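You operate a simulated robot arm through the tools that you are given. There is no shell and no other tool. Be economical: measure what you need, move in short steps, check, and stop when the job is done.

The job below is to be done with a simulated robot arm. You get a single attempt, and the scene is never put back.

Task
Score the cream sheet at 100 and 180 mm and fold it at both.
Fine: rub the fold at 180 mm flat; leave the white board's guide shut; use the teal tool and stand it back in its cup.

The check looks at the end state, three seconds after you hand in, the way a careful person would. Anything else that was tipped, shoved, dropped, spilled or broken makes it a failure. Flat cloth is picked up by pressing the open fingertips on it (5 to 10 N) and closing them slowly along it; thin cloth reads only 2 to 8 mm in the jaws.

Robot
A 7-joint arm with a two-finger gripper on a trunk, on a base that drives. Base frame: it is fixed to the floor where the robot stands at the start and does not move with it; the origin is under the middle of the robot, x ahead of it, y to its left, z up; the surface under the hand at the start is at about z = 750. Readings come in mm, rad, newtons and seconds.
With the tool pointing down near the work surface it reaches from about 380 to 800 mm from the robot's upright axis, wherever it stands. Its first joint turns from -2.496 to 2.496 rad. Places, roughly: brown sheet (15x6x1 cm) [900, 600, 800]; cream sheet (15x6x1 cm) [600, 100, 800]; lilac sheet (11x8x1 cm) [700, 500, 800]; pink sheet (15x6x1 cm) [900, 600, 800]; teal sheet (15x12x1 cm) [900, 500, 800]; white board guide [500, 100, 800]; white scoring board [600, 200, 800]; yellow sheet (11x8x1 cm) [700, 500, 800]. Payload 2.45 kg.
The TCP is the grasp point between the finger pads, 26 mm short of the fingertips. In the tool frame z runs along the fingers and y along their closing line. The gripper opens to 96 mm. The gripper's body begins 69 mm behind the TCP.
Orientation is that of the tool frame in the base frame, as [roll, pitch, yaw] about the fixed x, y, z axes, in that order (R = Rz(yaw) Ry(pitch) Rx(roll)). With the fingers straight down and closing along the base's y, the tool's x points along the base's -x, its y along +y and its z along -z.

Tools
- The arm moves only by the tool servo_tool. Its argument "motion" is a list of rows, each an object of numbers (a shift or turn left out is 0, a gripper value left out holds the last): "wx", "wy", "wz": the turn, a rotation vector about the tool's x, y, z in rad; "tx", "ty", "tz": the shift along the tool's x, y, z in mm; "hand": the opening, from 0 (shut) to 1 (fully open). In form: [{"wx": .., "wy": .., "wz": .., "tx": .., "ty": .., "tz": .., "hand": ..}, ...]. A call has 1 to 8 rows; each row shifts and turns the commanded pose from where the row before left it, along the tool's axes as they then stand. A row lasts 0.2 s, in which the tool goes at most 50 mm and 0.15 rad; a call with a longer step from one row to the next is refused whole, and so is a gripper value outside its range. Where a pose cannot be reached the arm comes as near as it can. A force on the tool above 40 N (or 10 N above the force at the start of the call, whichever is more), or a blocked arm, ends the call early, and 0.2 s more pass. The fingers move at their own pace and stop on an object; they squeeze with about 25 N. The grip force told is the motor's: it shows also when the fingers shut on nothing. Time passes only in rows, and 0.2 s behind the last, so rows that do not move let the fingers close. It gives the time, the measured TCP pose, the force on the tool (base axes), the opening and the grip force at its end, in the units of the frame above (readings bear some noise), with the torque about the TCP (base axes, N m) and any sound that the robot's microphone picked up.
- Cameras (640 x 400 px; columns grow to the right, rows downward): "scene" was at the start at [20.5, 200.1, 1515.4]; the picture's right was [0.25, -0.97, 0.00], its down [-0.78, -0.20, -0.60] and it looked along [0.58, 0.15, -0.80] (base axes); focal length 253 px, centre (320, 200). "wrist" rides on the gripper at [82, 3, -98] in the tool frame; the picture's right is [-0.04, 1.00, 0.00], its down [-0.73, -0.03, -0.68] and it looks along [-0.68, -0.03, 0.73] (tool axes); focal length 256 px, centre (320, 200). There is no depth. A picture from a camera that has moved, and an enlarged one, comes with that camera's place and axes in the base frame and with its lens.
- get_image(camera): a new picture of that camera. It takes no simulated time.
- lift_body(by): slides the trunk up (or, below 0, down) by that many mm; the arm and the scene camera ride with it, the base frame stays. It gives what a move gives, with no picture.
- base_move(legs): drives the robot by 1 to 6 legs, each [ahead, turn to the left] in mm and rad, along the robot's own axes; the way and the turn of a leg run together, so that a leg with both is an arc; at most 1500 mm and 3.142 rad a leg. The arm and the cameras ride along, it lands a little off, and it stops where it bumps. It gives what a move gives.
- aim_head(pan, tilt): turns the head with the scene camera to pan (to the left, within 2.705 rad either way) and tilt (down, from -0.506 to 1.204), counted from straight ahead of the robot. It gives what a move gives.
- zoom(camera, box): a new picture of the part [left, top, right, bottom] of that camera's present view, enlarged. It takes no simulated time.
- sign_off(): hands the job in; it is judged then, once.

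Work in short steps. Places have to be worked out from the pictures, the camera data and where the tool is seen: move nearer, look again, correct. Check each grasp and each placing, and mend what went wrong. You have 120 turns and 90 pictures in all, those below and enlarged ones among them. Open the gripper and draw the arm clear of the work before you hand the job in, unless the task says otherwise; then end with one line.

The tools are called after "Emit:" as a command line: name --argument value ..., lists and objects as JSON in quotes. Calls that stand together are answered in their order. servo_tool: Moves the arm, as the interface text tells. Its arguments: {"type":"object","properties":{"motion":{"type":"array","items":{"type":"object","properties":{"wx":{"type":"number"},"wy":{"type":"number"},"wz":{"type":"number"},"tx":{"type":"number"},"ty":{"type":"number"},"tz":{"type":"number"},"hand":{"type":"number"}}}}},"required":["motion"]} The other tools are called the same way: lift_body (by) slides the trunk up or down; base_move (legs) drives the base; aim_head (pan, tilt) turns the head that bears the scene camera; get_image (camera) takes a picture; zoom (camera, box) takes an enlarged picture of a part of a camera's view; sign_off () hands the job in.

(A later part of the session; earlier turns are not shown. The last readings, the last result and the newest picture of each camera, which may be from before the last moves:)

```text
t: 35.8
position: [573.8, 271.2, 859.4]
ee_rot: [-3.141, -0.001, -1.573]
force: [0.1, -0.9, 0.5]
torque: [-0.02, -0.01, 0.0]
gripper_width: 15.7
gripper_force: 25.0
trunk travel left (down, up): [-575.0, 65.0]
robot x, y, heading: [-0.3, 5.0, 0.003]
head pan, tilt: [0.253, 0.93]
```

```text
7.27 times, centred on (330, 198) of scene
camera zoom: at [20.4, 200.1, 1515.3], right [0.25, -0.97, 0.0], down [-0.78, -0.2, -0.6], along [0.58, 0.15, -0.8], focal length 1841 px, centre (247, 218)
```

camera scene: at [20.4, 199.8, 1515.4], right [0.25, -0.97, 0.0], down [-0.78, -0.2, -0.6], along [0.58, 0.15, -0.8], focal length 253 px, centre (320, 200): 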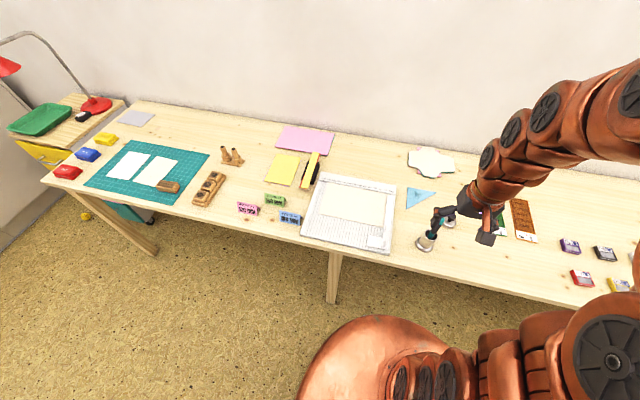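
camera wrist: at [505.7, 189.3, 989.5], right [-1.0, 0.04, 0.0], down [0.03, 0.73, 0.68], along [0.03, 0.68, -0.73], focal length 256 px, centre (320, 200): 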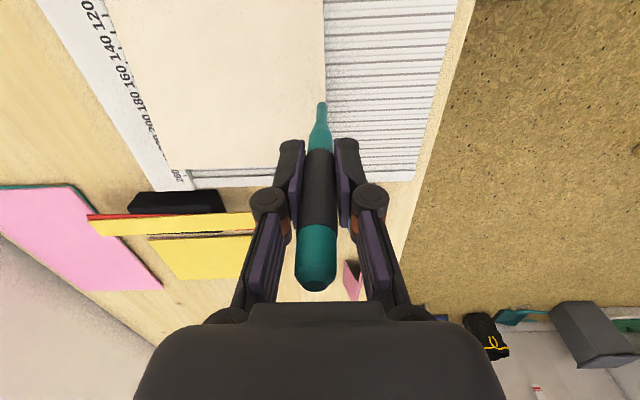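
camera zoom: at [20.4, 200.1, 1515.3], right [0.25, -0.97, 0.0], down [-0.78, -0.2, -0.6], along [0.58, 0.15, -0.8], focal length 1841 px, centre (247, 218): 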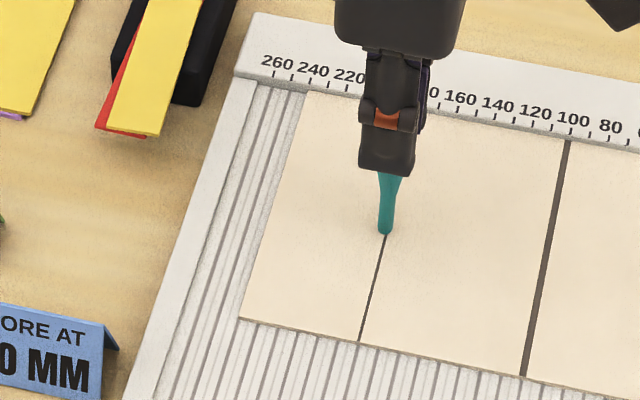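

The line is now continuous to x≈573, thinner than the first. The tool creeps up in the grip, so I press again and continue.

Emit:
servo_tool --motion '[{"tz": 0.8}, {"tz": 0.4}, {"ty": -10, "tx": -0.12}, {"ty": -10, "tx": -0.12}, {"tz": 0.2, "ty": -10, "tx": -0.12}, {"ty": -10, "tx": -0.12}, {}]'

Emit:
servo_tool --motion '[{"tz": 0.5}, {"ty": -10, "tx": -0.12}, {"ty": -10, "tx": -0.12}, {"tz": 0.2, "ty": -8, "tx": -0.12}, {"ty": -6, "tx": -0.12}, {}]'

Emit:
zoom --camera "wrist" --box '[270, 40, 370, 140]'

```text
t: 37.4
position: [615.2, 272.5, 858.4]
ee_rot: [-3.141, 0.0, -1.571]
force: [-3.3, 1.5, 8.9]
torque: [0.06, 0.02, -0.03]
gripper_width: 15.4
gripper_force: 25.1
trunk travel left (down, up): [-575.0, 65.0]
robot x, y, heading: [-1.3, -0.7, 0.001]
head pan, tilt: [0.253, 0.93]
```

```text
t: 38.8
position: [649.3, 272.2, 857.3]
ee_rot: [-3.141, 0.0, -1.572]
force: [0.8, -1.1, 7.3]
torque: [-0.04, 0.01, -0.01]
gripper_width: 15.6
gripper_force: 25.0
trunk travel left (down, up): [-575.0, 65.0]
robot x, y, heading: [-3.6, 2.1, 0.001]
head pan, tilt: [0.253, 0.93]
```

```text
4.00 times, centred on (320, 90) of wrist
camera zoom: at [645.7, 191.1, 955.3], right [-1.0, 0.04, 0.0], down [0.03, 0.73, 0.68], along [0.03, 0.68, -0.73], focal length 1024 px, centre (320, 640)
```

zoom: 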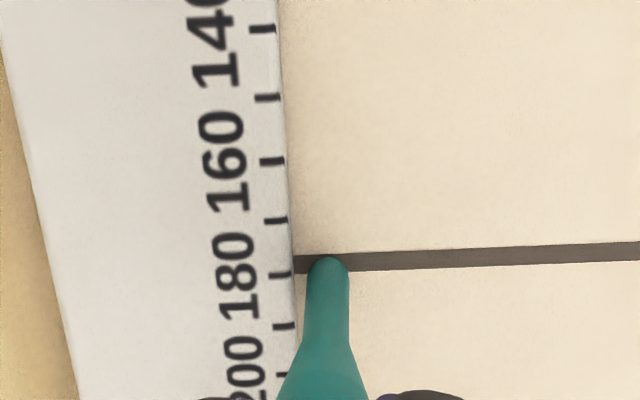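

The 180 line reaches the ruler at its tick. I pull back along the whole line once with light pressure to even out the thin part.

Emit:
servo_tool --motion '[{"ty": 18, "tx": 0.22, "tz": 0.4}, {"ty": 18, "tx": 0.22}, {"ty": 18, "tx": 0.22}, {"ty": 18, "tx": 0.22, "tz": 0.3}, {"ty": 18, "tx": 0.22}, {"ty": 18, "tx": 0.22, "tz": 0.3}, {"ty": 18, "tx": 0.22}, {"ty": 9, "tx": 0.1}]'

Emit:
zoom --camera "scene" --box '[310, 165, 370, 225]'

```text
t: 40.6
position: [514.2, 271.6, 856.2]
ee_rot: [3.139, -0.001, -1.569]
force: [1.7, 1.8, 13.3]
torque: [0.17, 0.05, -0.02]
gripper_width: 15.4
gripper_force: 25.4
trunk travel left (down, up): [-575.0, 65.0]
robot x, y, heading: [-0.9, 0.4, 0.005]
head pan, tilt: [0.253, 0.93]
```

```text
6.67 times, centred on (340, 195) of scene
camera zoom: at [20.2, 199.9, 1515.5], right [0.25, -0.97, 0.0], down [-0.78, -0.2, -0.6], along [0.58, 0.15, -0.8], focal length 1688 px, centre (187, 233)
```

zoom: 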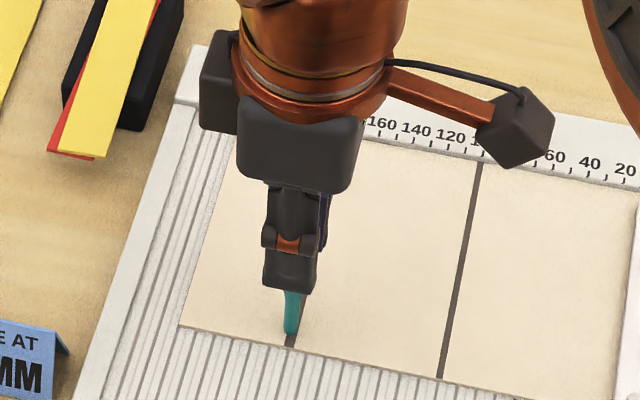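

Both scores are clear. I lift the tool and move it outside the free end to see how the sheet springs.

Emit:
servo_tool --motion '[{"tz": -15}, {"tz": -15}, {"tx": -40, "tz": -10}, {"tx": -40, "ty": -20}, {"tx": -20, "ty": -45}, {}]'

Emit:
zoom --camera "scene" --box '[280, 150, 400, 250]'

Emit:
get_image --camera "wrist"

```text
t: 42.0
position: [576.8, 371.4, 896.0]
ee_rot: [-3.14, -0.001, -1.572]
force: [-0.1, 0.3, 0.1]
torque: [-0.02, -0.01, -0.01]
gripper_width: 15.5
gripper_force: 24.6
trunk travel left (down, up): [-575.0, 65.0]
robot x, y, heading: [-3.0, 0.3, 0.003]
head pan, tilt: [0.253, 0.93]
```

```text
4.00 times, centred on (340, 200) of scene
camera zoom: at [20.5, 200.3, 1515.3], right [0.25, -0.97, 0.0], down [-0.78, -0.2, -0.6], along [0.58, 0.15, -0.8], focal length 1013 px, centre (240, 200)
```

zoom: 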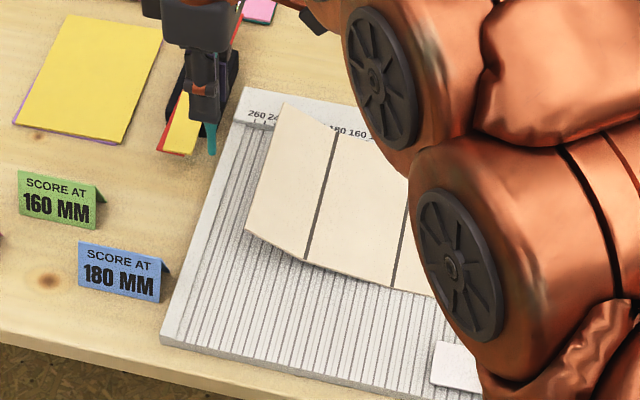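

```text
49 pictures are left
camera wrist: at [574.0, 289.9, 993.8], right [-1.0, 0.04, 0.0], down [0.03, 0.73, 0.68], along [0.03, 0.68, -0.73], focal length 256 px, centre (320, 200)
```

wrist: 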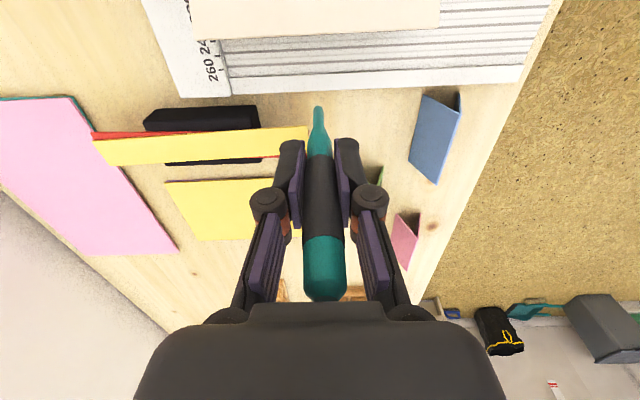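

The flap has sprung up: its free edge is at about y≈320, z≈800. I lower the tip outside the free edge and slide it beneath the flap at mid-width.

Emit:
servo_tool --motion '[{"tx": 20}, {"tz": 15}, {"tz": 15}, {"tx": 15}, {"tx": 15}, {"tx": 15}, {}]'

Emit:
zoom --camera "scene" --box '[280, 150, 400, 250]'

Emit:
get_image --camera "wrist"

```text
t: 43.6
position: [578.3, 306.2, 866.8]
ee_rot: [-3.141, 0.001, -1.57]
force: [-0.2, 0.6, -0.4]
torque: [0.02, 0.02, -0.02]
gripper_width: 15.3
gripper_force: 25.3
trunk travel left (down, up): [-575.0, 65.0]
robot x, y, heading: [-0.1, 2.1, 0.002]
head pan, tilt: [0.253, 0.93]
```

```text
4.00 times, centred on (340, 200) of scene
camera zoom: at [20.5, 200.2, 1515.4], right [0.25, -0.97, 0.0], down [-0.78, -0.2, -0.6], along [0.58, 0.15, -0.8], focal length 1013 px, centre (240, 200)
```

zoom: 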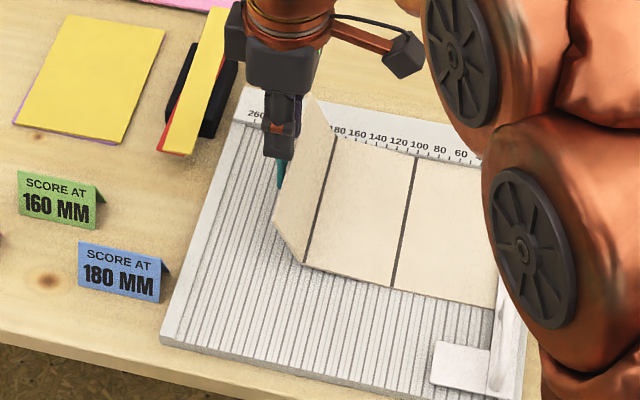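

```text
47 pictures are left
camera wrist: at [574.9, 225.0, 964.0], right [-1.0, 0.04, 0.0], down [0.03, 0.73, 0.68], along [0.03, 0.68, -0.73], focal length 256 px, centre (320, 200)
```

wrist: 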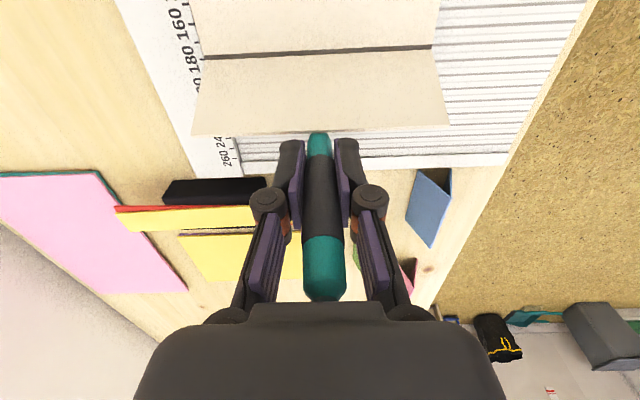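

The shaft is pushing the flap up easily (~50°). I continue −y while rising.

Emit:
servo_tool --motion '[{"tx": 10, "tz": -7}, {"tx": 10, "tz": -7}, {"tx": 10, "tz": -7}, {"tx": 10}, {}]'

Emit:
zoom --camera "scene" --box '[280, 150, 400, 250]'

```text
t: 44.8
position: [580.1, 266.8, 887.9]
ee_rot: [3.141, 0.001, -1.572]
force: [0.8, 1.5, 0.3]
torque: [0.08, -0.03, -0.03]
gripper_width: 15.3
gripper_force: 25.0
trunk travel left (down, up): [-575.0, 65.0]
robot x, y, heading: [1.0, -2.1, -0.002]
head pan, tilt: [0.253, 0.93]
```

```text
4.00 times, centred on (340, 200) of scene
camera zoom: at [20.5, 200.2, 1515.4], right [0.25, -0.97, 0.0], down [-0.78, -0.2, -0.6], along [0.58, 0.15, -0.8], focal length 1013 px, centre (240, 200)
```

zoom: 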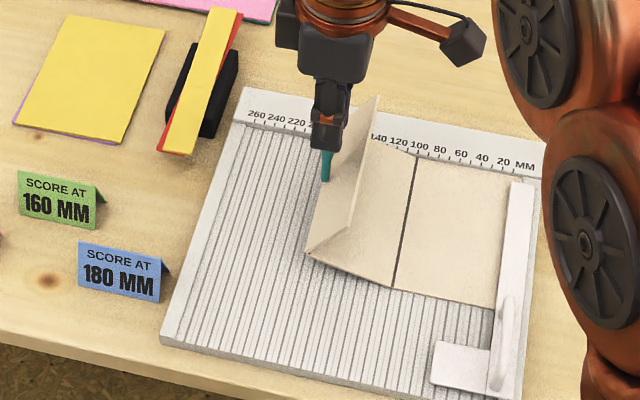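

The flap is past vertical. I push further −y, then press it downward.

Emit:
servo_tool --motion '[{"tx": 10}, {"tx": 10}, {"tx": 8, "tz": 4}, {"tx": 4, "tz": 8}, {}]'

Emit:
zoom --camera "scene" --box '[280, 150, 400, 250]'

```text
t: 46.0
position: [578.5, 233.1, 874.7]
ee_rot: [3.141, 0.0, -1.574]
force: [-0.4, 0.9, -0.8]
torque: [0.03, 0.0, 0.01]
gripper_width: 15.6
gripper_force: 24.7
trunk travel left (down, up): [-575.0, 65.0]
robot x, y, heading: [4.8, -1.7, 0.002]
head pan, tilt: [0.253, 0.93]
```

```text
4.00 times, centred on (340, 200) of scene
camera zoom: at [20.5, 200.1, 1515.4], right [0.25, -0.97, 0.0], down [-0.78, -0.2, -0.6], along [0.58, 0.15, -0.8], focal length 1013 px, centre (240, 200)
```

zoom: 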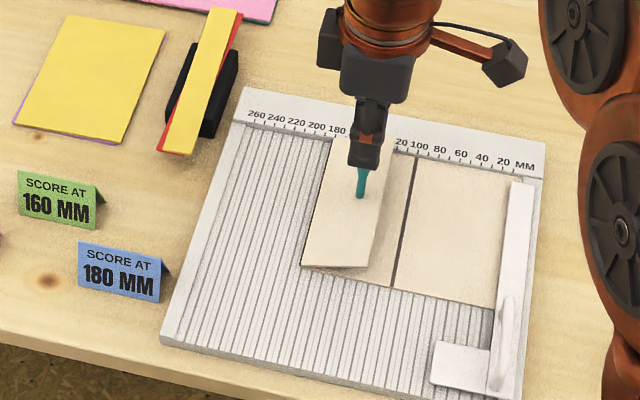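

The flap lies over at 180. I press down, then slide outward to just inside the crease.

Emit:
servo_tool --motion '[{"tz": 5}, {"tz": 4}, {"tz": 2}, {}]'

Emit:
servo_tool --motion '[{"tz": 2}, {}]'

```text
t: 47.0
position: [581.3, 234.6, 865.1]
ee_rot: [-3.14, 0.0, -1.57]
force: [-0.1, -0.7, -0.4]
torque: [0.0, -0.02, -0.01]
gripper_width: 15.6
gripper_force: 25.6
trunk travel left (down, up): [-575.0, 65.0]
robot x, y, heading: [1.5, 0.8, 0.002]
head pan, tilt: [0.253, 0.93]
```

```text
t: 47.6
position: [579.8, 234.4, 861.6]
ee_rot: [-3.141, -0.001, -1.571]
force: [0.0, -0.4, 0.2]
torque: [0.0, -0.01, 0.0]
gripper_width: 15.3
gripper_force: 25.0
trunk travel left (down, up): [-575.0, 65.0]
robot x, y, heading: [2.0, -0.4, -0.003]
head pan, tilt: [0.253, 0.93]
```

Slide toward the crease (y≈265) while lowering gently.

Emit:
servo_tool --motion '[{"tx": -10}, {"tx": -10}, {"tx": -10}, {"tz": 1}, {}]'

Emit:
servo_tool --motion '[{"tz": 1}, {}]'

Emit:
zoom --camera "scene" --box '[310, 170, 380, 230]'

```text
t: 48.8
position: [578.1, 264.1, 861.3]
ee_rot: [3.141, 0.0, -1.571]
force: [0.7, 0.3, 1.5]
torque: [0.02, -0.06, 0.02]
gripper_width: 15.6
gripper_force: 24.7
trunk travel left (down, up): [-575.0, 65.0]
robot x, y, heading: [-1.5, -0.2, -0.002]
head pan, tilt: [0.253, 0.93]
```

```text
t: 49.4
position: [578.7, 265.1, 860.5]
ee_rot: [3.141, 0.0, -1.571]
force: [-0.2, -0.3, 1.6]
torque: [0.0, -0.02, 0.01]
gripper_width: 15.8
gripper_force: 24.8
trunk travel left (down, up): [-575.0, 65.0]
robot x, y, heading: [-0.9, 5.1, -0.001]
head pan, tilt: [0.253, 0.93]
```

```text
6.67 times, centred on (345, 200) of scene
camera zoom: at [20.4, 200.1, 1515.4], right [0.25, -0.97, 0.0], down [-0.78, -0.2, -0.6], along [0.58, 0.15, -0.8], focal length 1688 px, centre (153, 200)
```

zoom: 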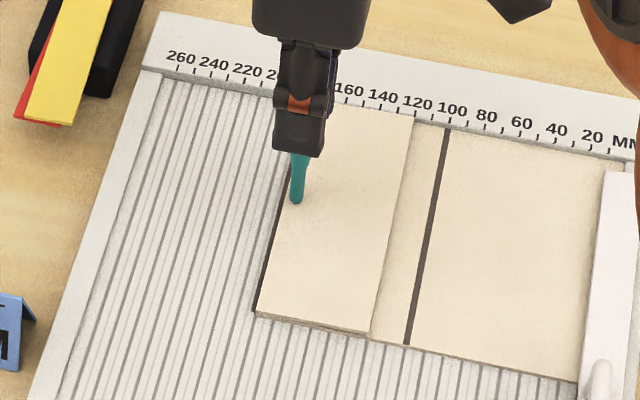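

The tip sits ~5 mm inside the crease, nearly flat. Press to ~10 N and rub along the fold, first to the near end.

Emit:
servo_tool --motion '[{"tx": -2}, {"tz": 1}, {}]'

Emit:
servo_tool --motion '[{"tz": 1}, {}]'

```text
t: 50.2
position: [579.2, 267.3, 859.3]
ee_rot: [3.141, 0.0, -1.572]
force: [0.4, -0.1, 3.2]
torque: [-0.06, -0.02, 0.01]
gripper_width: 15.6
gripper_force: 24.9
trunk travel left (down, up): [-575.0, 65.0]
robot x, y, heading: [-1.0, -1.9, -0.0]
head pan, tilt: [0.253, 0.93]
```

```text
t: 50.8
position: [579.7, 266.2, 857.9]
ee_rot: [-3.138, -0.001, -1.571]
force: [0.6, -1.9, 9.6]
torque: [-0.15, -0.04, -0.01]
gripper_width: 15.5
gripper_force: 25.1
trunk travel left (down, up): [-575.0, 65.0]
robot x, y, heading: [1.7, 0.3, -0.003]
head pan, tilt: [0.253, 0.93]
```

9.6 N now; rub toward the near end and then all the way toward the ruler.

Emit:
servo_tool --motion '[{"ty": 11, "tx": 0.14, "tz": 0.2}, {"ty": 11, "tx": 0.14}, {"ty": 11, "tx": 0.14}, {"ty": 11, "tx": 0.14, "tz": 0.2}, {"ty": 11, "tx": 0.14}, {"ty": 10, "tx": 0.12}, {}]'

Emit:
servo_tool --motion '[{"ty": -17, "tx": -0.2, "tz": 0.5}, {"ty": -17, "tx": -0.2}, {"ty": -17, "tx": -0.2, "tz": 0.3}, {"ty": -17, "tx": -0.2}, {"ty": -17, "tx": -0.2, "tz": 0.3}, {"ty": -17, "tx": -0.2}, {"ty": -17, "tx": -0.2, "tz": 0.3}, {"ty": -16, "tx": -0.2}]'

Emit:
zoom --camera "scene" --box '[310, 160, 390, 230]'

```text
t: 52.4
position: [513.4, 265.7, 858.4]
ee_rot: [3.141, -0.004, -1.573]
force: [-0.1, -0.2, 10.8]
torque: [-0.07, 0.02, -0.03]
gripper_width: 15.7
gripper_force: 25.1
trunk travel left (down, up): [-575.0, 65.0]
robot x, y, heading: [-1.9, -1.1, -0.002]
head pan, tilt: [0.253, 0.93]
```

```text
t: 54.2
position: [651.5, 268.0, 859.1]
ee_rot: [-3.138, 0.0, -1.57]
force: [1.0, -0.6, 3.3]
torque: [0.0, -0.08, -0.02]
gripper_width: 15.4
gripper_force: 25.6
trunk travel left (down, up): [-575.0, 65.0]
robot x, y, heading: [-0.9, -3.0, -0.001]
head pan, tilt: [0.253, 0.93]
```

```text
5.71 times, centred on (350, 195) of scene
camera zoom: at [20.2, 200.1, 1515.3], right [0.25, -0.97, 0.0], down [-0.78, -0.2, -0.6], along [0.58, 0.15, -0.8], focal length 1447 px, centre (149, 229)
```

zoom: 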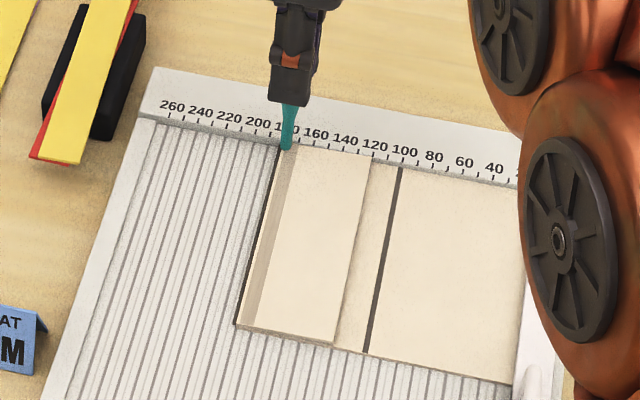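

A burnished band runs the length of the crease. One more pass back for good measure, then lift.

Emit:
servo_tool --motion '[{"ty": 10, "tx": 0.1, "tz": 0.6}, {"ty": 18, "tx": 0.22, "tz": 0.2}, {"ty": 18, "tx": 0.22}, {"ty": 18, "tx": 0.22, "tz": 0.2}, {"ty": 18, "tx": 0.22}, {"ty": 18, "tx": 0.22, "tz": 0.2}, {"ty": 18, "tx": 0.22}, {"ty": 16, "tx": 0.2}]'

Emit:
servo_tool --motion '[{"tz": -12}, {"tz": -15}, {"tx": -25, "ty": -20}, {"tx": -25, "ty": -20}, {"ty": -25}, {}]'

Emit:
zoom --camera "scene" --box '[280, 150, 400, 250]'

Emit:
get_image --camera "wrist"

```text
t: 56.0
position: [516.4, 264.9, 856.3]
ee_rot: [3.139, -0.001, -1.573]
force: [2.2, -0.6, 12.0]
torque: [-0.05, -0.12, 0.03]
gripper_width: 15.4
gripper_force: 25.2
trunk travel left (down, up): [-575.0, 65.0]
robot x, y, heading: [-4.2, -1.8, -0.003]
head pan, tilt: [0.253, 0.93]
```

```text
t: 57.4
position: [581.1, 317.0, 882.7]
ee_rot: [-3.141, 0.001, -1.572]
force: [-0.3, 0.0, -1.3]
torque: [-0.03, -0.01, -0.02]
gripper_width: 15.6
gripper_force: 25.2
trunk travel left (down, up): [-575.0, 65.0]
robot x, y, heading: [2.0, 2.0, 0.002]
head pan, tilt: [0.253, 0.93]
```

```text
4.00 times, centred on (340, 200) of scene
camera zoom: at [20.5, 200.3, 1515.4], right [0.25, -0.97, 0.0], down [-0.78, -0.2, -0.6], along [0.58, 0.15, -0.8], focal length 1013 px, centre (240, 200)
```

zoom: 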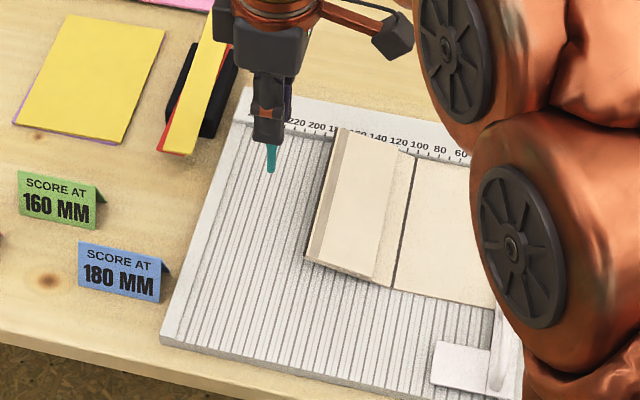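

```text
41 pictures are left
camera wrist: at [576.6, 234.9, 979.1], right [-1.0, 0.04, 0.0], down [0.03, 0.73, 0.68], along [0.03, 0.68, -0.73], focal length 256 px, centre (320, 200)
```

wrist: 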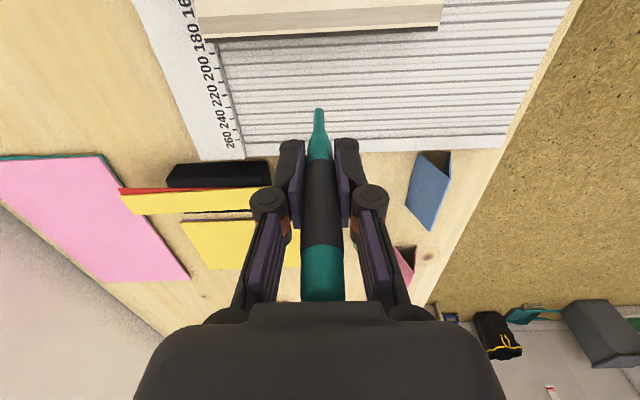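

The 180 fold stays flat and the panel past 100 stands up a little. I lower the tip, pass it under the folded edge, and swing the panel up.

Emit:
servo_tool --motion '[{"tz": 10}, {"tz": 10}, {"tx": 17}, {"tx": 17}, {"tx": 17}, {"tx": 15}, {}]'

Emit:
zoom --camera "scene" --box '[280, 150, 400, 250]'

```text
t: 59.0
position: [578.8, 250.4, 863.2]
ee_rot: [-3.14, -0.001, -1.57]
force: [-1.7, 11.5, 3.7]
torque: [0.87, 0.03, 0.01]
gripper_width: 15.4
gripper_force: 24.7
trunk travel left (down, up): [-575.0, 65.0]
robot x, y, heading: [2.9, 0.8, 0.005]
head pan, tilt: [0.253, 0.93]
```

```text
4.00 times, centred on (340, 200) of scene
camera zoom: at [20.2, 200.8, 1515.3], right [0.25, -0.97, 0.0], down [-0.78, -0.2, -0.6], along [0.58, 0.15, -0.8], focal length 1013 px, centre (240, 200)
```

zoom: 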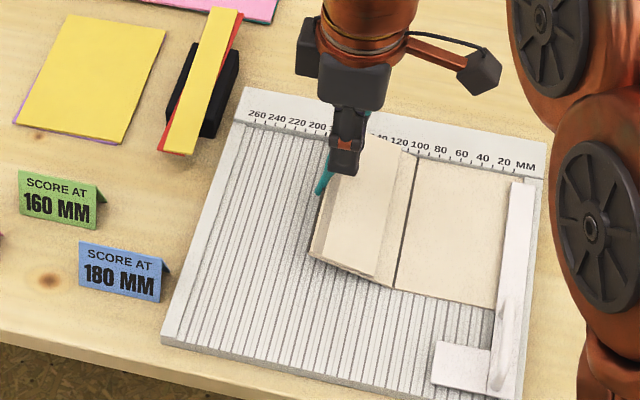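

The tip pushed the edge instead of passing under (11 N). I back off and check tool and sheet.

Emit:
servo_tool --motion '[{"tx": -10}, {"tx": -15}, {"tx": -15}, {}]'

Emit:
get_image --camera "wrist"

Emit:
zoom --camera "scene" --box '[300, 160, 380, 230]'

```text
t: 60.0
position: [578.9, 290.1, 862.6]
ee_rot: [3.14, 0.0, -1.571]
force: [-0.1, -0.2, 0.4]
torque: [0.01, -0.03, -0.02]
gripper_width: 15.5
gripper_force: 25.1
trunk travel left (down, up): [-575.0, 65.0]
robot x, y, heading: [1.7, -0.6, 0.008]
head pan, tilt: [0.253, 0.93]
```

```text
39 pictures are left
camera wrist: at [576.0, 209.2, 960.1], right [-1.0, 0.04, 0.0], down [0.03, 0.73, 0.68], along [0.03, 0.68, -0.73], focal length 256 px, centre (320, 200)
```

wrist: 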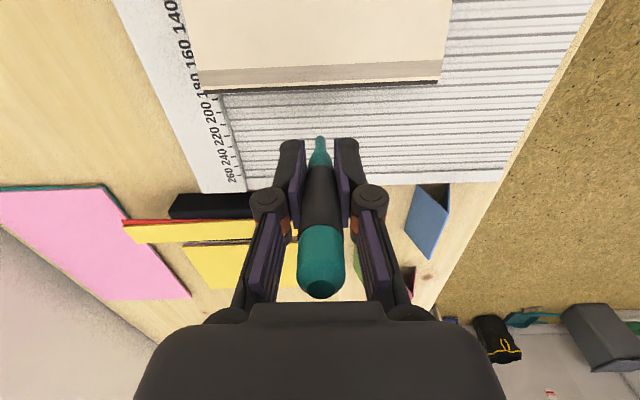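

```text
5.71 times, centred on (340, 195) of scene
camera zoom: at [20.5, 200.2, 1515.4], right [0.25, -0.97, 0.0], down [-0.78, -0.2, -0.6], along [0.58, 0.15, -0.8], focal length 1447 px, centre (206, 229)
```

zoom: 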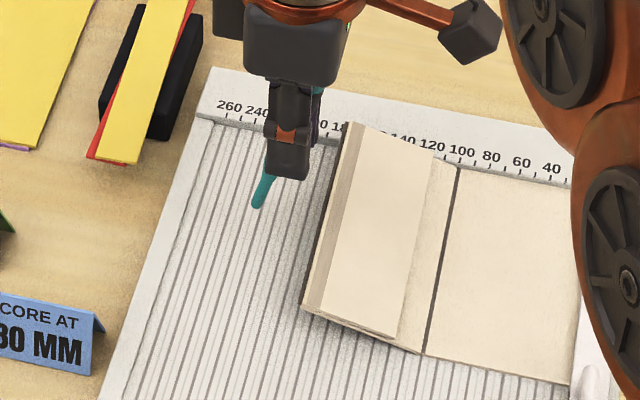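

The shaft was pushing the edge's end face since the panel is only ~15° up, and the tool turned ~13° in the grip. I'll tilt the gripper so the tool slants with its tip reaching under the panel.

Emit:
servo_tool --motion '[{"tz": -30, "tx": -30}, {"tx": -20}, {"wy": 0.14}, {"wy": 0.14}, {"wy": 0.14}, {"wy": 0.14}, {"wy": 0.14}, {"wy": 0.14}]'

Emit:
get_image --camera "wrist"

Emit:
zoom --camera "scene" --box '[280, 150, 400, 250]'

```text
t: 61.8
position: [571.4, 314.3, 898.3]
ee_rot: [-3.141, -0.77, -1.572]
force: [-0.2, 0.7, -0.5]
torque: [-0.02, -0.04, 0.03]
gripper_width: 15.5
gripper_force: 24.9
out of reach, approached as far as the arm can: row 7, 8
trunk travel left (down, up): [-575.0, 65.0]
robot x, y, heading: [-0.7, 2.3, -0.006]
head pan, tilt: [0.253, 0.93]
```

```text
37 pictures are left
camera wrist: at [567.1, 324.1, 1024.9], right [-1.0, 0.03, -0.03], down [0.03, 1.0, -0.02], along [0.03, -0.03, -1.0], focal length 256 px, centre (320, 200)
```

wrist: 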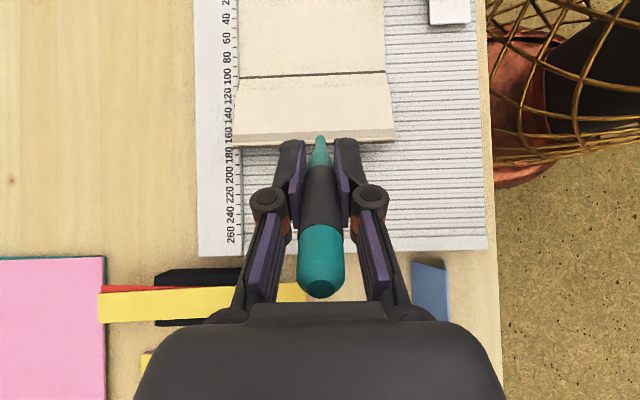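

```text
4.00 times, centred on (340, 200) of scene
camera zoom: at [20.4, 200.8, 1515.3], right [0.25, -0.97, 0.0], down [-0.78, -0.2, -0.6], along [0.58, 0.15, -0.8], focal length 1013 px, centre (240, 200)
```

zoom: 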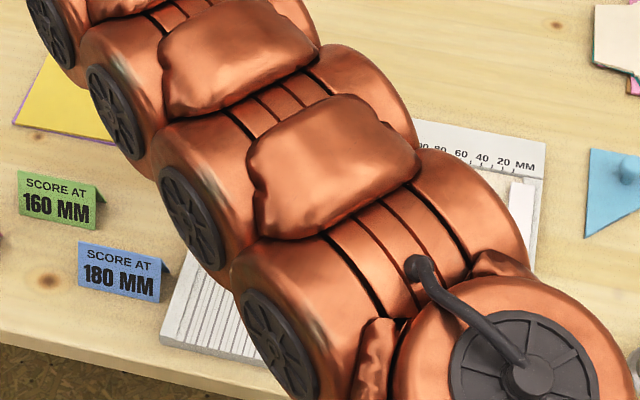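

The tilt reached 0.77 rad but it's at the reach limit. I shift 40 mm toward the robot (x≈535), where the panel can be lifted just as well, and ease the tilt slightly.

Emit:
servo_tool --motion '[{"wy": -0.07, "ty": 20}, {"ty": 25}, {}, {}]'

Emit:
get_image --camera "wrist"

```text
t: 62.8
position: [525.6, 312.9, 897.5]
ee_rot: [3.14, -0.7, -1.574]
force: [-0.1, -0.4, -0.4]
torque: [0.0, 0.0, 0.0]
gripper_width: 15.7
gripper_force: 24.9
trunk travel left (down, up): [-575.0, 65.0]
robot x, y, heading: [3.0, -1.4, 0.002]
head pan, tilt: [0.253, 0.93]
```

```text
35 pictures are left
camera wrist: at [522.9, 313.9, 1024.5], right [-1.0, 0.03, -0.03], down [0.03, 1.0, 0.05], along [0.03, 0.05, -1.0], focal length 256 px, centre (320, 200)
```

wrist: 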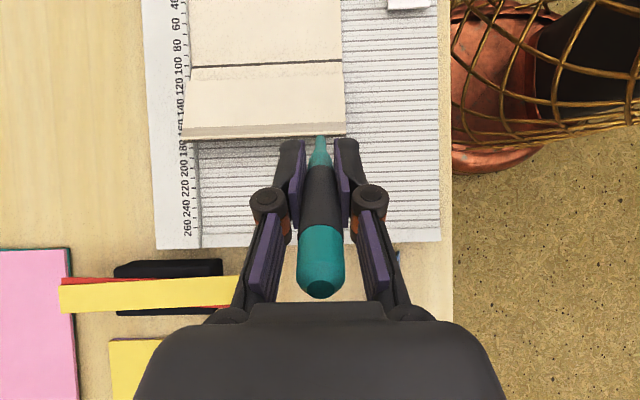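

Tool is slanted ~27° net. I move outward, then down to tip level ≈774 just outside the folded edge.

Emit:
servo_tool --motion '[{"tx": -16.8, "tz": -14.2, "ty": -12}, {"tx": -14.5, "tz": 17.2}, {"tx": -11, "tz": 13}, {}]'

Emit:
get_image --camera "wrist"

```text
t: 63.8
position: [536.9, 333.3, 859.7]
ee_rot: [3.141, -0.699, -1.572]
force: [-0.4, 0.2, -0.7]
torque: [-0.01, -0.02, -0.03]
gripper_width: 15.7
gripper_force: 24.7
trunk travel left (down, up): [-575.0, 65.0]
robot x, y, heading: [5.4, -1.8, -0.002]
head pan, tilt: [0.253, 0.93]
```

```text
34 pictures are left
camera wrist: at [533.8, 335.4, 985.7], right [-1.0, 0.03, -0.03], down [0.03, 1.0, 0.05], along [0.03, 0.05, -1.0], focal length 256 px, centre (320, 200)
```

wrist: 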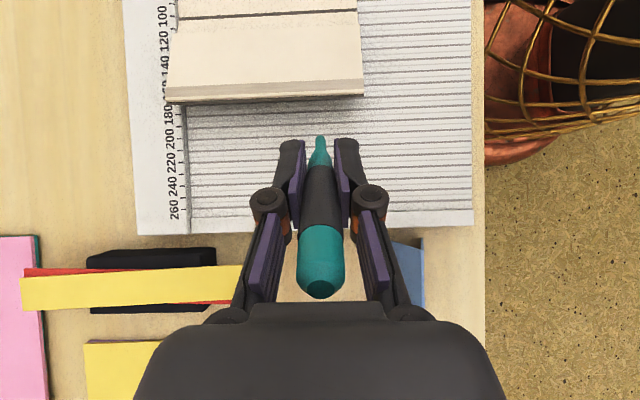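

Tip ~29 mm outside the edge, ~z 782. Lower 8 mm, checking force.

Emit:
servo_tool --motion '[{"tx": -3.2, "tz": 3.8}, {"tx": -1.9, "tz": 2.3}, {}]'

Emit:
servo_tool --motion '[{"tx": -1.9, "tz": 2.3}, {}]'

```text
t: 64.6
position: [537.0, 334.7, 850.9]
ee_rot: [3.142, -0.7, -1.57]
force: [0.9, 1.0, 0.2]
torque: [0.02, 0.02, 0.0]
gripper_width: 15.7
gripper_force: 24.6
trunk travel left (down, up): [-575.0, 65.0]
robot x, y, heading: [-1.0, 1.3, 0.003]
head pan, tilt: [0.253, 0.93]
```

```text
t: 65.2
position: [537.5, 334.9, 847.7]
ee_rot: [3.141, -0.7, -1.573]
force: [-0.5, -1.0, -0.1]
torque: [0.01, -0.02, 0.01]
gripper_width: 15.5
gripper_force: 25.3
trunk travel left (down, up): [-575.0, 65.0]
robot x, y, heading: [-2.2, 0.1, 0.001]
head pan, tilt: [0.253, 0.93]
```

Tip ≈770, no contact. Slide it −y under the panel.

Emit:
servo_tool --motion '[{"tx": 11.5, "tz": 9.7}, {"tx": 11.5, "tz": 9.7}, {"tx": 9.2, "tz": 7.7}, {}]'

Emit:
get_image --camera "wrist"

```text
t: 66.2
position: [537.2, 292.5, 846.8]
ee_rot: [-3.141, -0.7, -1.571]
force: [-0.2, -1.0, 0.6]
torque: [-0.01, -0.01, 0.0]
gripper_width: 15.5
gripper_force: 24.8
trunk travel left (down, up): [-575.0, 65.0]
robot x, y, heading: [-3.9, 5.5, -0.003]
head pan, tilt: [0.253, 0.93]
```

```text
33 pictures are left
camera wrist: at [533.4, 294.2, 973.6], right [-1.0, 0.03, -0.03], down [0.03, 1.0, 0.05], along [0.03, 0.05, -1.0], focal length 256 px, centre (320, 200)
```

wrist: 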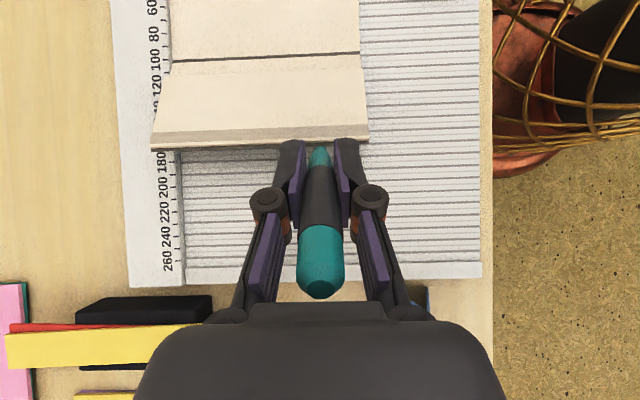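

The tip is under the panel. Lift along an arc about the 100 mm crease.

Emit:
servo_tool --motion '[{"tx": 9.9, "tz": -3.5}, {"tx": 9.9, "tz": -3.5}, {"tx": 9.9, "tz": -3.5}, {}]'

Emit:
get_image --camera "wrist"

```text
t: 67.2
position: [536.9, 277.6, 875.4]
ee_rot: [3.141, -0.699, -1.572]
force: [0.4, 0.2, -0.9]
torque: [0.02, 0.01, 0.0]
gripper_width: 15.8
gripper_force: 24.5
trunk travel left (down, up): [-575.0, 65.0]
robot x, y, heading: [0.3, -1.0, -0.003]
head pan, tilt: [0.253, 0.93]
```

```text
32 pictures are left
camera wrist: at [533.6, 279.0, 1000.6], right [-1.0, 0.03, -0.03], down [0.03, 1.0, 0.05], along [0.03, 0.05, -1.0], focal length 256 px, centre (320, 200)
```

wrist: 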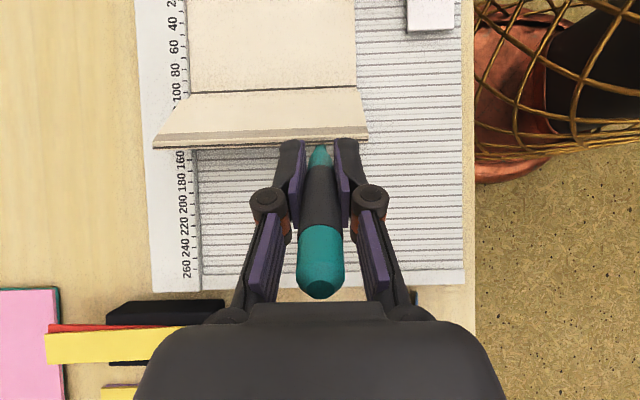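

It's lifting (panel now ~45°). Continue the arc up and over.

Emit:
servo_tool --motion '[{"tx": 10, "tz": 1.5}, {"tx": 10, "tz": 1.5}, {"tx": 10, "tz": 1.5}, {}]'

Emit:
get_image --camera "wrist"

```text
t: 68.2
position: [537.4, 250.9, 891.7]
ee_rot: [3.141, -0.699, -1.571]
force: [0.5, 0.4, -0.4]
torque: [0.03, 0.01, 0.01]
gripper_width: 15.4
gripper_force: 24.9
trunk travel left (down, up): [-575.0, 65.0]
robot x, y, heading: [1.3, -1.0, 0.004]
head pan, tilt: [0.253, 0.93]
```

```text
31 pictures are left
camera wrist: at [534.1, 252.7, 1018.2], right [-1.0, 0.03, -0.03], down [0.03, 1.0, 0.05], along [0.03, 0.05, -1.0], focal length 256 px, centre (320, 200)
```

wrist: 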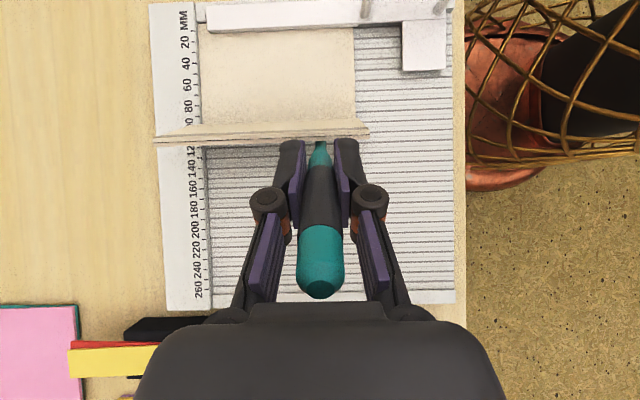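

The panel is nearly vertical. Push on −y over centre.

Emit:
servo_tool --motion '[{"tx": 11.5, "tz": 9.7}, {"tx": 11.5, "tz": 9.7}, {"tx": 8.3, "tz": 13.5}, {"tx": 5, "tz": 17}, {}]'

Emit:
get_image --camera "wrist"

```text
t: 69.4
position: [538.8, 192.3, 876.6]
ee_rot: [-3.141, -0.701, -1.573]
force: [-0.5, 0.6, 0.1]
torque: [0.0, -0.01, -0.02]
gripper_width: 15.8
gripper_force: 25.4
trunk travel left (down, up): [-575.0, 65.0]
robot x, y, heading: [0.8, -3.0, -0.002]
head pan, tilt: [0.253, 0.93]
```

```text
30 pictures are left
camera wrist: at [534.8, 192.9, 1002.3], right [-1.0, 0.03, -0.03], down [0.03, 1.0, 0.05], along [0.03, 0.05, -1.0], focal length 256 px, centre (320, 200)
```

wrist: 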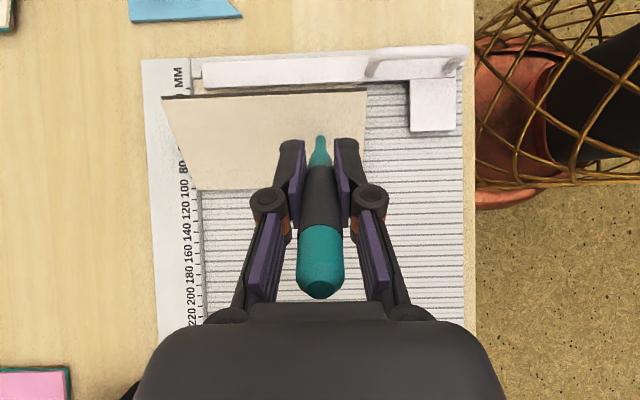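

Folded well past vertical. Press it down gently at this place.

Emit:
servo_tool --motion '[{"tx": -6.4, "tz": 7.65}, {"tx": -6.4, "tz": 7.65}, {"tx": -2, "tz": 2.3}, {}]'

Emit:
get_image --camera "wrist"

```text
t: 70.4
position: [538.7, 192.5, 853.3]
ee_rot: [-3.14, -0.701, -1.572]
force: [0.0, -0.4, -0.8]
torque: [-0.03, 0.01, -0.02]
gripper_width: 15.4
gripper_force: 25.1
trunk travel left (down, up): [-575.0, 65.0]
robot x, y, heading: [-0.4, 1.0, 0.001]
head pan, tilt: [0.253, 0.93]
```

```text
29 pictures are left
camera wrist: at [534.4, 192.9, 979.9], right [-1.0, 0.03, -0.03], down [0.03, 1.0, 0.05], along [0.03, 0.05, -1.0], focal length 256 px, centre (320, 200)
```

wrist: 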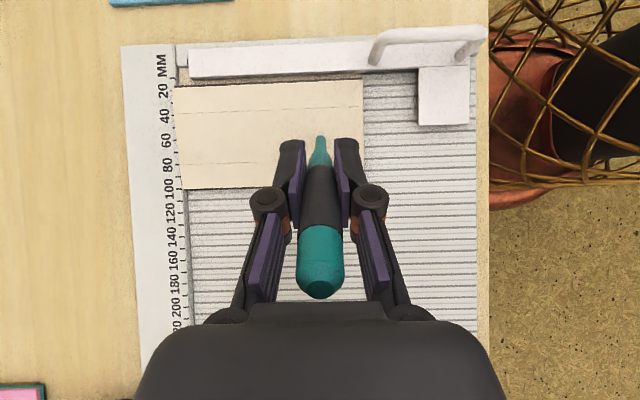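

Almost flat. Press a few mm more for firm contact, without rubbing this crease.

Emit:
servo_tool --motion '[{"tx": -1.9, "tz": 2.3}, {}]'

Emit:
servo_tool --motion '[{"tx": -1.3, "tz": 1.5}, {}]'

Emit:
servo_tool --motion '[{"tx": -1.3, "tz": 1.5}, {}]'

```text
t: 71.0
position: [537.5, 191.1, 851.0]
ee_rot: [3.141, -0.701, -1.57]
force: [-0.9, 0.3, 4.5]
torque: [-0.16, -0.01, -0.01]
gripper_width: 15.5
gripper_force: 24.7
trunk travel left (down, up): [-575.0, 65.0]
robot x, y, heading: [0.4, 0.0, 0.0]
head pan, tilt: [0.253, 0.93]
```

```text
t: 71.6
position: [537.6, 190.6, 847.8]
ee_rot: [-3.141, -0.7, -1.572]
force: [0.1, 3.1, 17.6]
torque: [-0.39, 0.0, -0.01]
gripper_width: 15.4
gripper_force: 25.2
trunk travel left (down, up): [-575.0, 65.0]
robot x, y, heading: [0.2, -0.5, 0.003]
head pan, tilt: [0.253, 0.93]
```

```text
t: 72.2
position: [538.4, 191.0, 844.9]
ee_rot: [-3.139, -0.701, -1.573]
force: [0.2, 5.5, 17.4]
torque: [-0.3, 0.01, -0.04]
gripper_width: 15.6
gripper_force: 25.3
trunk travel left (down, up): [-575.0, 65.0]
robot x, y, heading: [-0.4, -1.0, -0.0]
head pan, tilt: [0.253, 0.93]
```

Firmly pressed. Lift away and bring the gripper back upright, then look.

Emit:
servo_tool --motion '[{"tx": 12.9, "tz": -15.3}, {"tx": 19.3, "tz": -23}, {"tx": 19.3, "tz": -23}, {"wy": -0.14}, {"wy": -0.14}, {"wy": -0.14}, {"wy": -0.14}, {"wy": -0.14}]'

Emit:
get_image --camera "wrist"

Emit:
zoom --camera "scene" --box '[290, 150, 410, 250]'

```text
t: 74.0
position: [537.4, 191.8, 925.9]
ee_rot: [-3.141, 0.001, -1.571]
force: [0.4, 1.7, -0.9]
torque: [-0.02, -0.01, -0.02]
gripper_width: 15.5
gripper_force: 25.0
trunk travel left (down, up): [-575.0, 65.0]
robot x, y, heading: [1.3, -1.3, 0.0]
head pan, tilt: [0.253, 0.93]
```

```text
28 pictures are left
camera wrist: at [534.4, 110.0, 1023.2], right [-1.0, 0.04, 0.0], down [0.03, 0.73, 0.68], along [0.03, 0.68, -0.73], focal length 256 px, centre (320, 200)
```

wrist: 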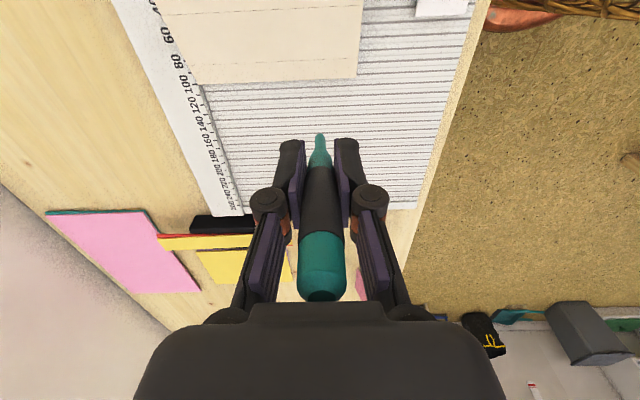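

```text
4.00 times, centred on (350, 200) of scene
camera zoom: at [20.5, 200.5, 1515.3], right [0.25, -0.97, 0.0], down [-0.78, -0.2, -0.6], along [0.58, 0.15, -0.8], focal length 1013 px, centre (200, 200)
```

zoom: 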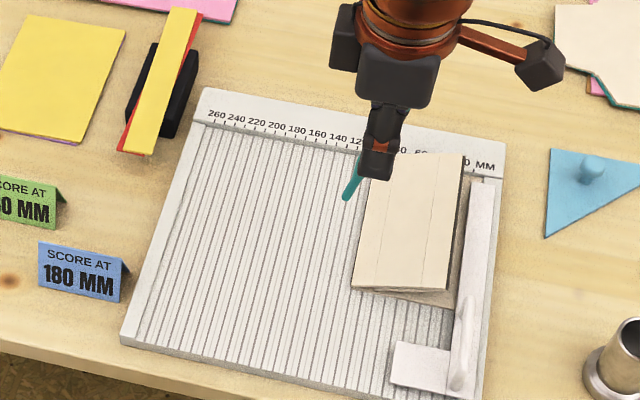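

Both folds are done. I zoom to judge how far the 100 fold springs open.

Emit:
zoom --camera "scene" --box '[370, 180, 415, 230]'

Emit:
zoom --camera "scene" --box '[330, 170, 420, 240]'

```text
8.00 times, centred on (392, 205) of scene
camera zoom: at [20.5, 200.5, 1515.3], right [0.25, -0.97, 0.0], down [-0.78, -0.2, -0.6], along [0.58, 0.15, -0.8], focal length 2025 px, centre (-260, 160)
```

zoom: 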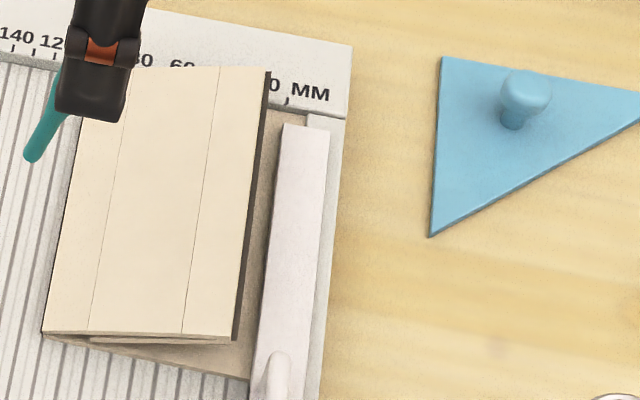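

```text
5.71 times, centred on (375, 205) of scene
camera zoom: at [20.5, 200.5, 1515.3], right [0.25, -0.97, 0.0], down [-0.78, -0.2, -0.6], along [0.58, 0.15, -0.8], focal length 1447 px, centre (6, 171)
```

zoom: 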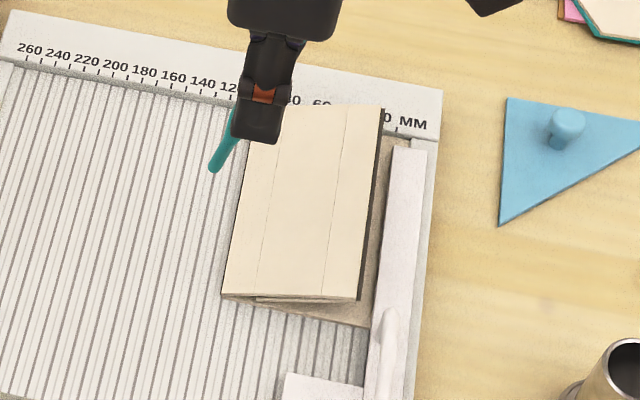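

The 100 fold holds at ~165°, the 180 fold is rubbed flat, and the guide is shut. Now carry the tool back over the cup and tilt the gripper 0.22 rad so the tool hangs vertical.

Emit:
servo_tool --motion '[{"tz": -30}, {"tx": 38.3, "ty": 9.5}, {"tx": 38.3, "ty": 9.5}, {"tx": 38.3, "ty": 9.5}, {"tx": 38.3, "ty": 9.5}, {"tx": 38.3, "ty": 9.5}, {"tx": 38.3, "ty": 9.5}, {}]'

Emit:
servo_tool --motion '[{"wy": 0.11}, {"wy": 0.11}, {}]'

Emit:
get_image --camera "wrist"

Emit:
zoom --camera "scene" --box '[390, 160, 490, 260]'

```text
t: 75.8
position: [481.7, -38.2, 957.0]
ee_rot: [3.141, -0.002, -1.571]
force: [0.5, -0.5, 0.5]
torque: [0.0, -0.01, -0.02]
gripper_width: 15.6
gripper_force: 25.0
trunk travel left (down, up): [-575.0, 65.0]
robot x, y, heading: [-0.3, -1.1, -0.002]
head pan, tilt: [0.253, 0.93]
```

```text
t: 76.6
position: [481.3, -38.7, 955.9]
ee_rot: [3.142, -0.22, -1.571]
force: [0.5, 0.5, 0.1]
torque: [-0.01, 0.02, 0.01]
gripper_width: 15.6
gripper_force: 24.7
trunk travel left (down, up): [-575.0, 65.0]
robot x, y, heading: [-3.2, -1.5, 0.002]
head pan, tilt: [0.253, 0.93]
```

```text
24 pictures are left
camera wrist: at [477.4, -95.1, 1069.2], right [-1.0, 0.04, -0.01], down [0.03, 0.86, 0.5], along [0.03, 0.5, -0.87], focal length 256 px, centre (320, 200)
```

wrist: 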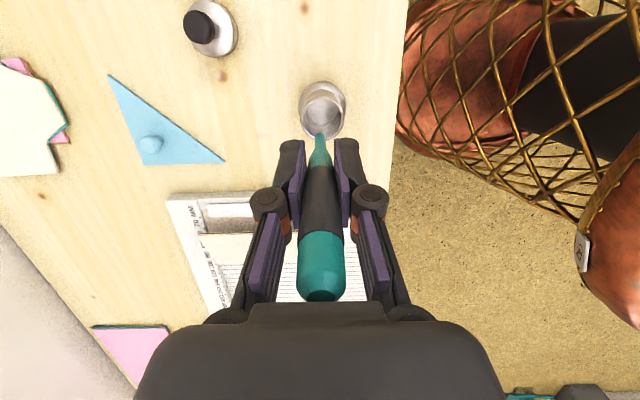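

```text
4.00 times, centred on (440, 210) of scene
camera zoom: at [20.5, 200.1, 1515.4], right [0.25, -0.97, 0.0], down [-0.78, -0.2, -0.6], along [0.58, 0.15, -0.8], focal length 1013 px, centre (-160, 160)
```

zoom: 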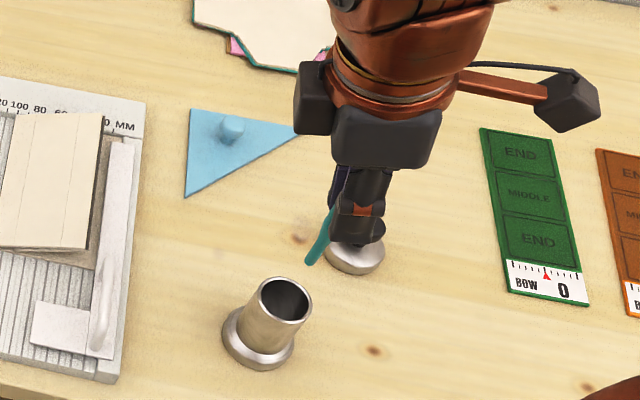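

I zoom tighter to judge whether the tool is truly vertical and over the cup.

Emit:
zoom --camera "scene" --box '[410, 185, 470, 255]'

Emit:
zoom --camera "wrist" --box '[270, 60, 390, 180]'

```text
5.71 times, centred on (440, 220) of scene
camera zoom: at [20.5, 200.1, 1515.4], right [0.25, -0.97, 0.0], down [-0.78, -0.2, -0.6], along [0.58, 0.15, -0.8], focal length 1447 px, centre (-366, 86)
```

zoom: 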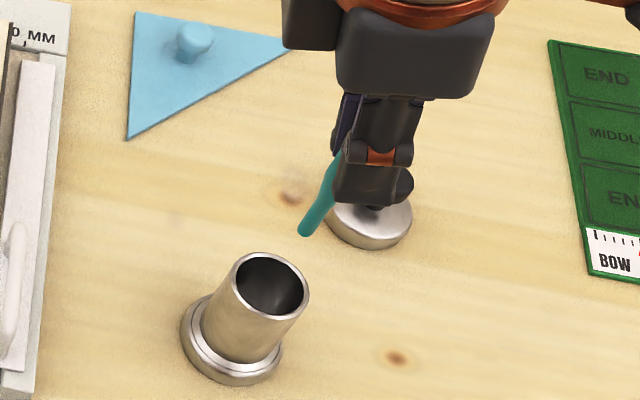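

```text
3.33 times, centred on (330, 120) of wrist
camera zoom: at [477.4, -95.1, 1069.2], right [-1.0, 0.04, -0.01], down [0.03, 0.86, 0.5], along [0.03, 0.5, -0.87], focal length 853 px, centre (287, 467)
```

zoom: 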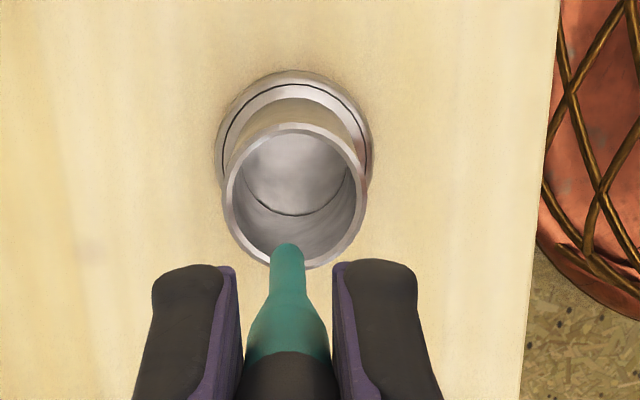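

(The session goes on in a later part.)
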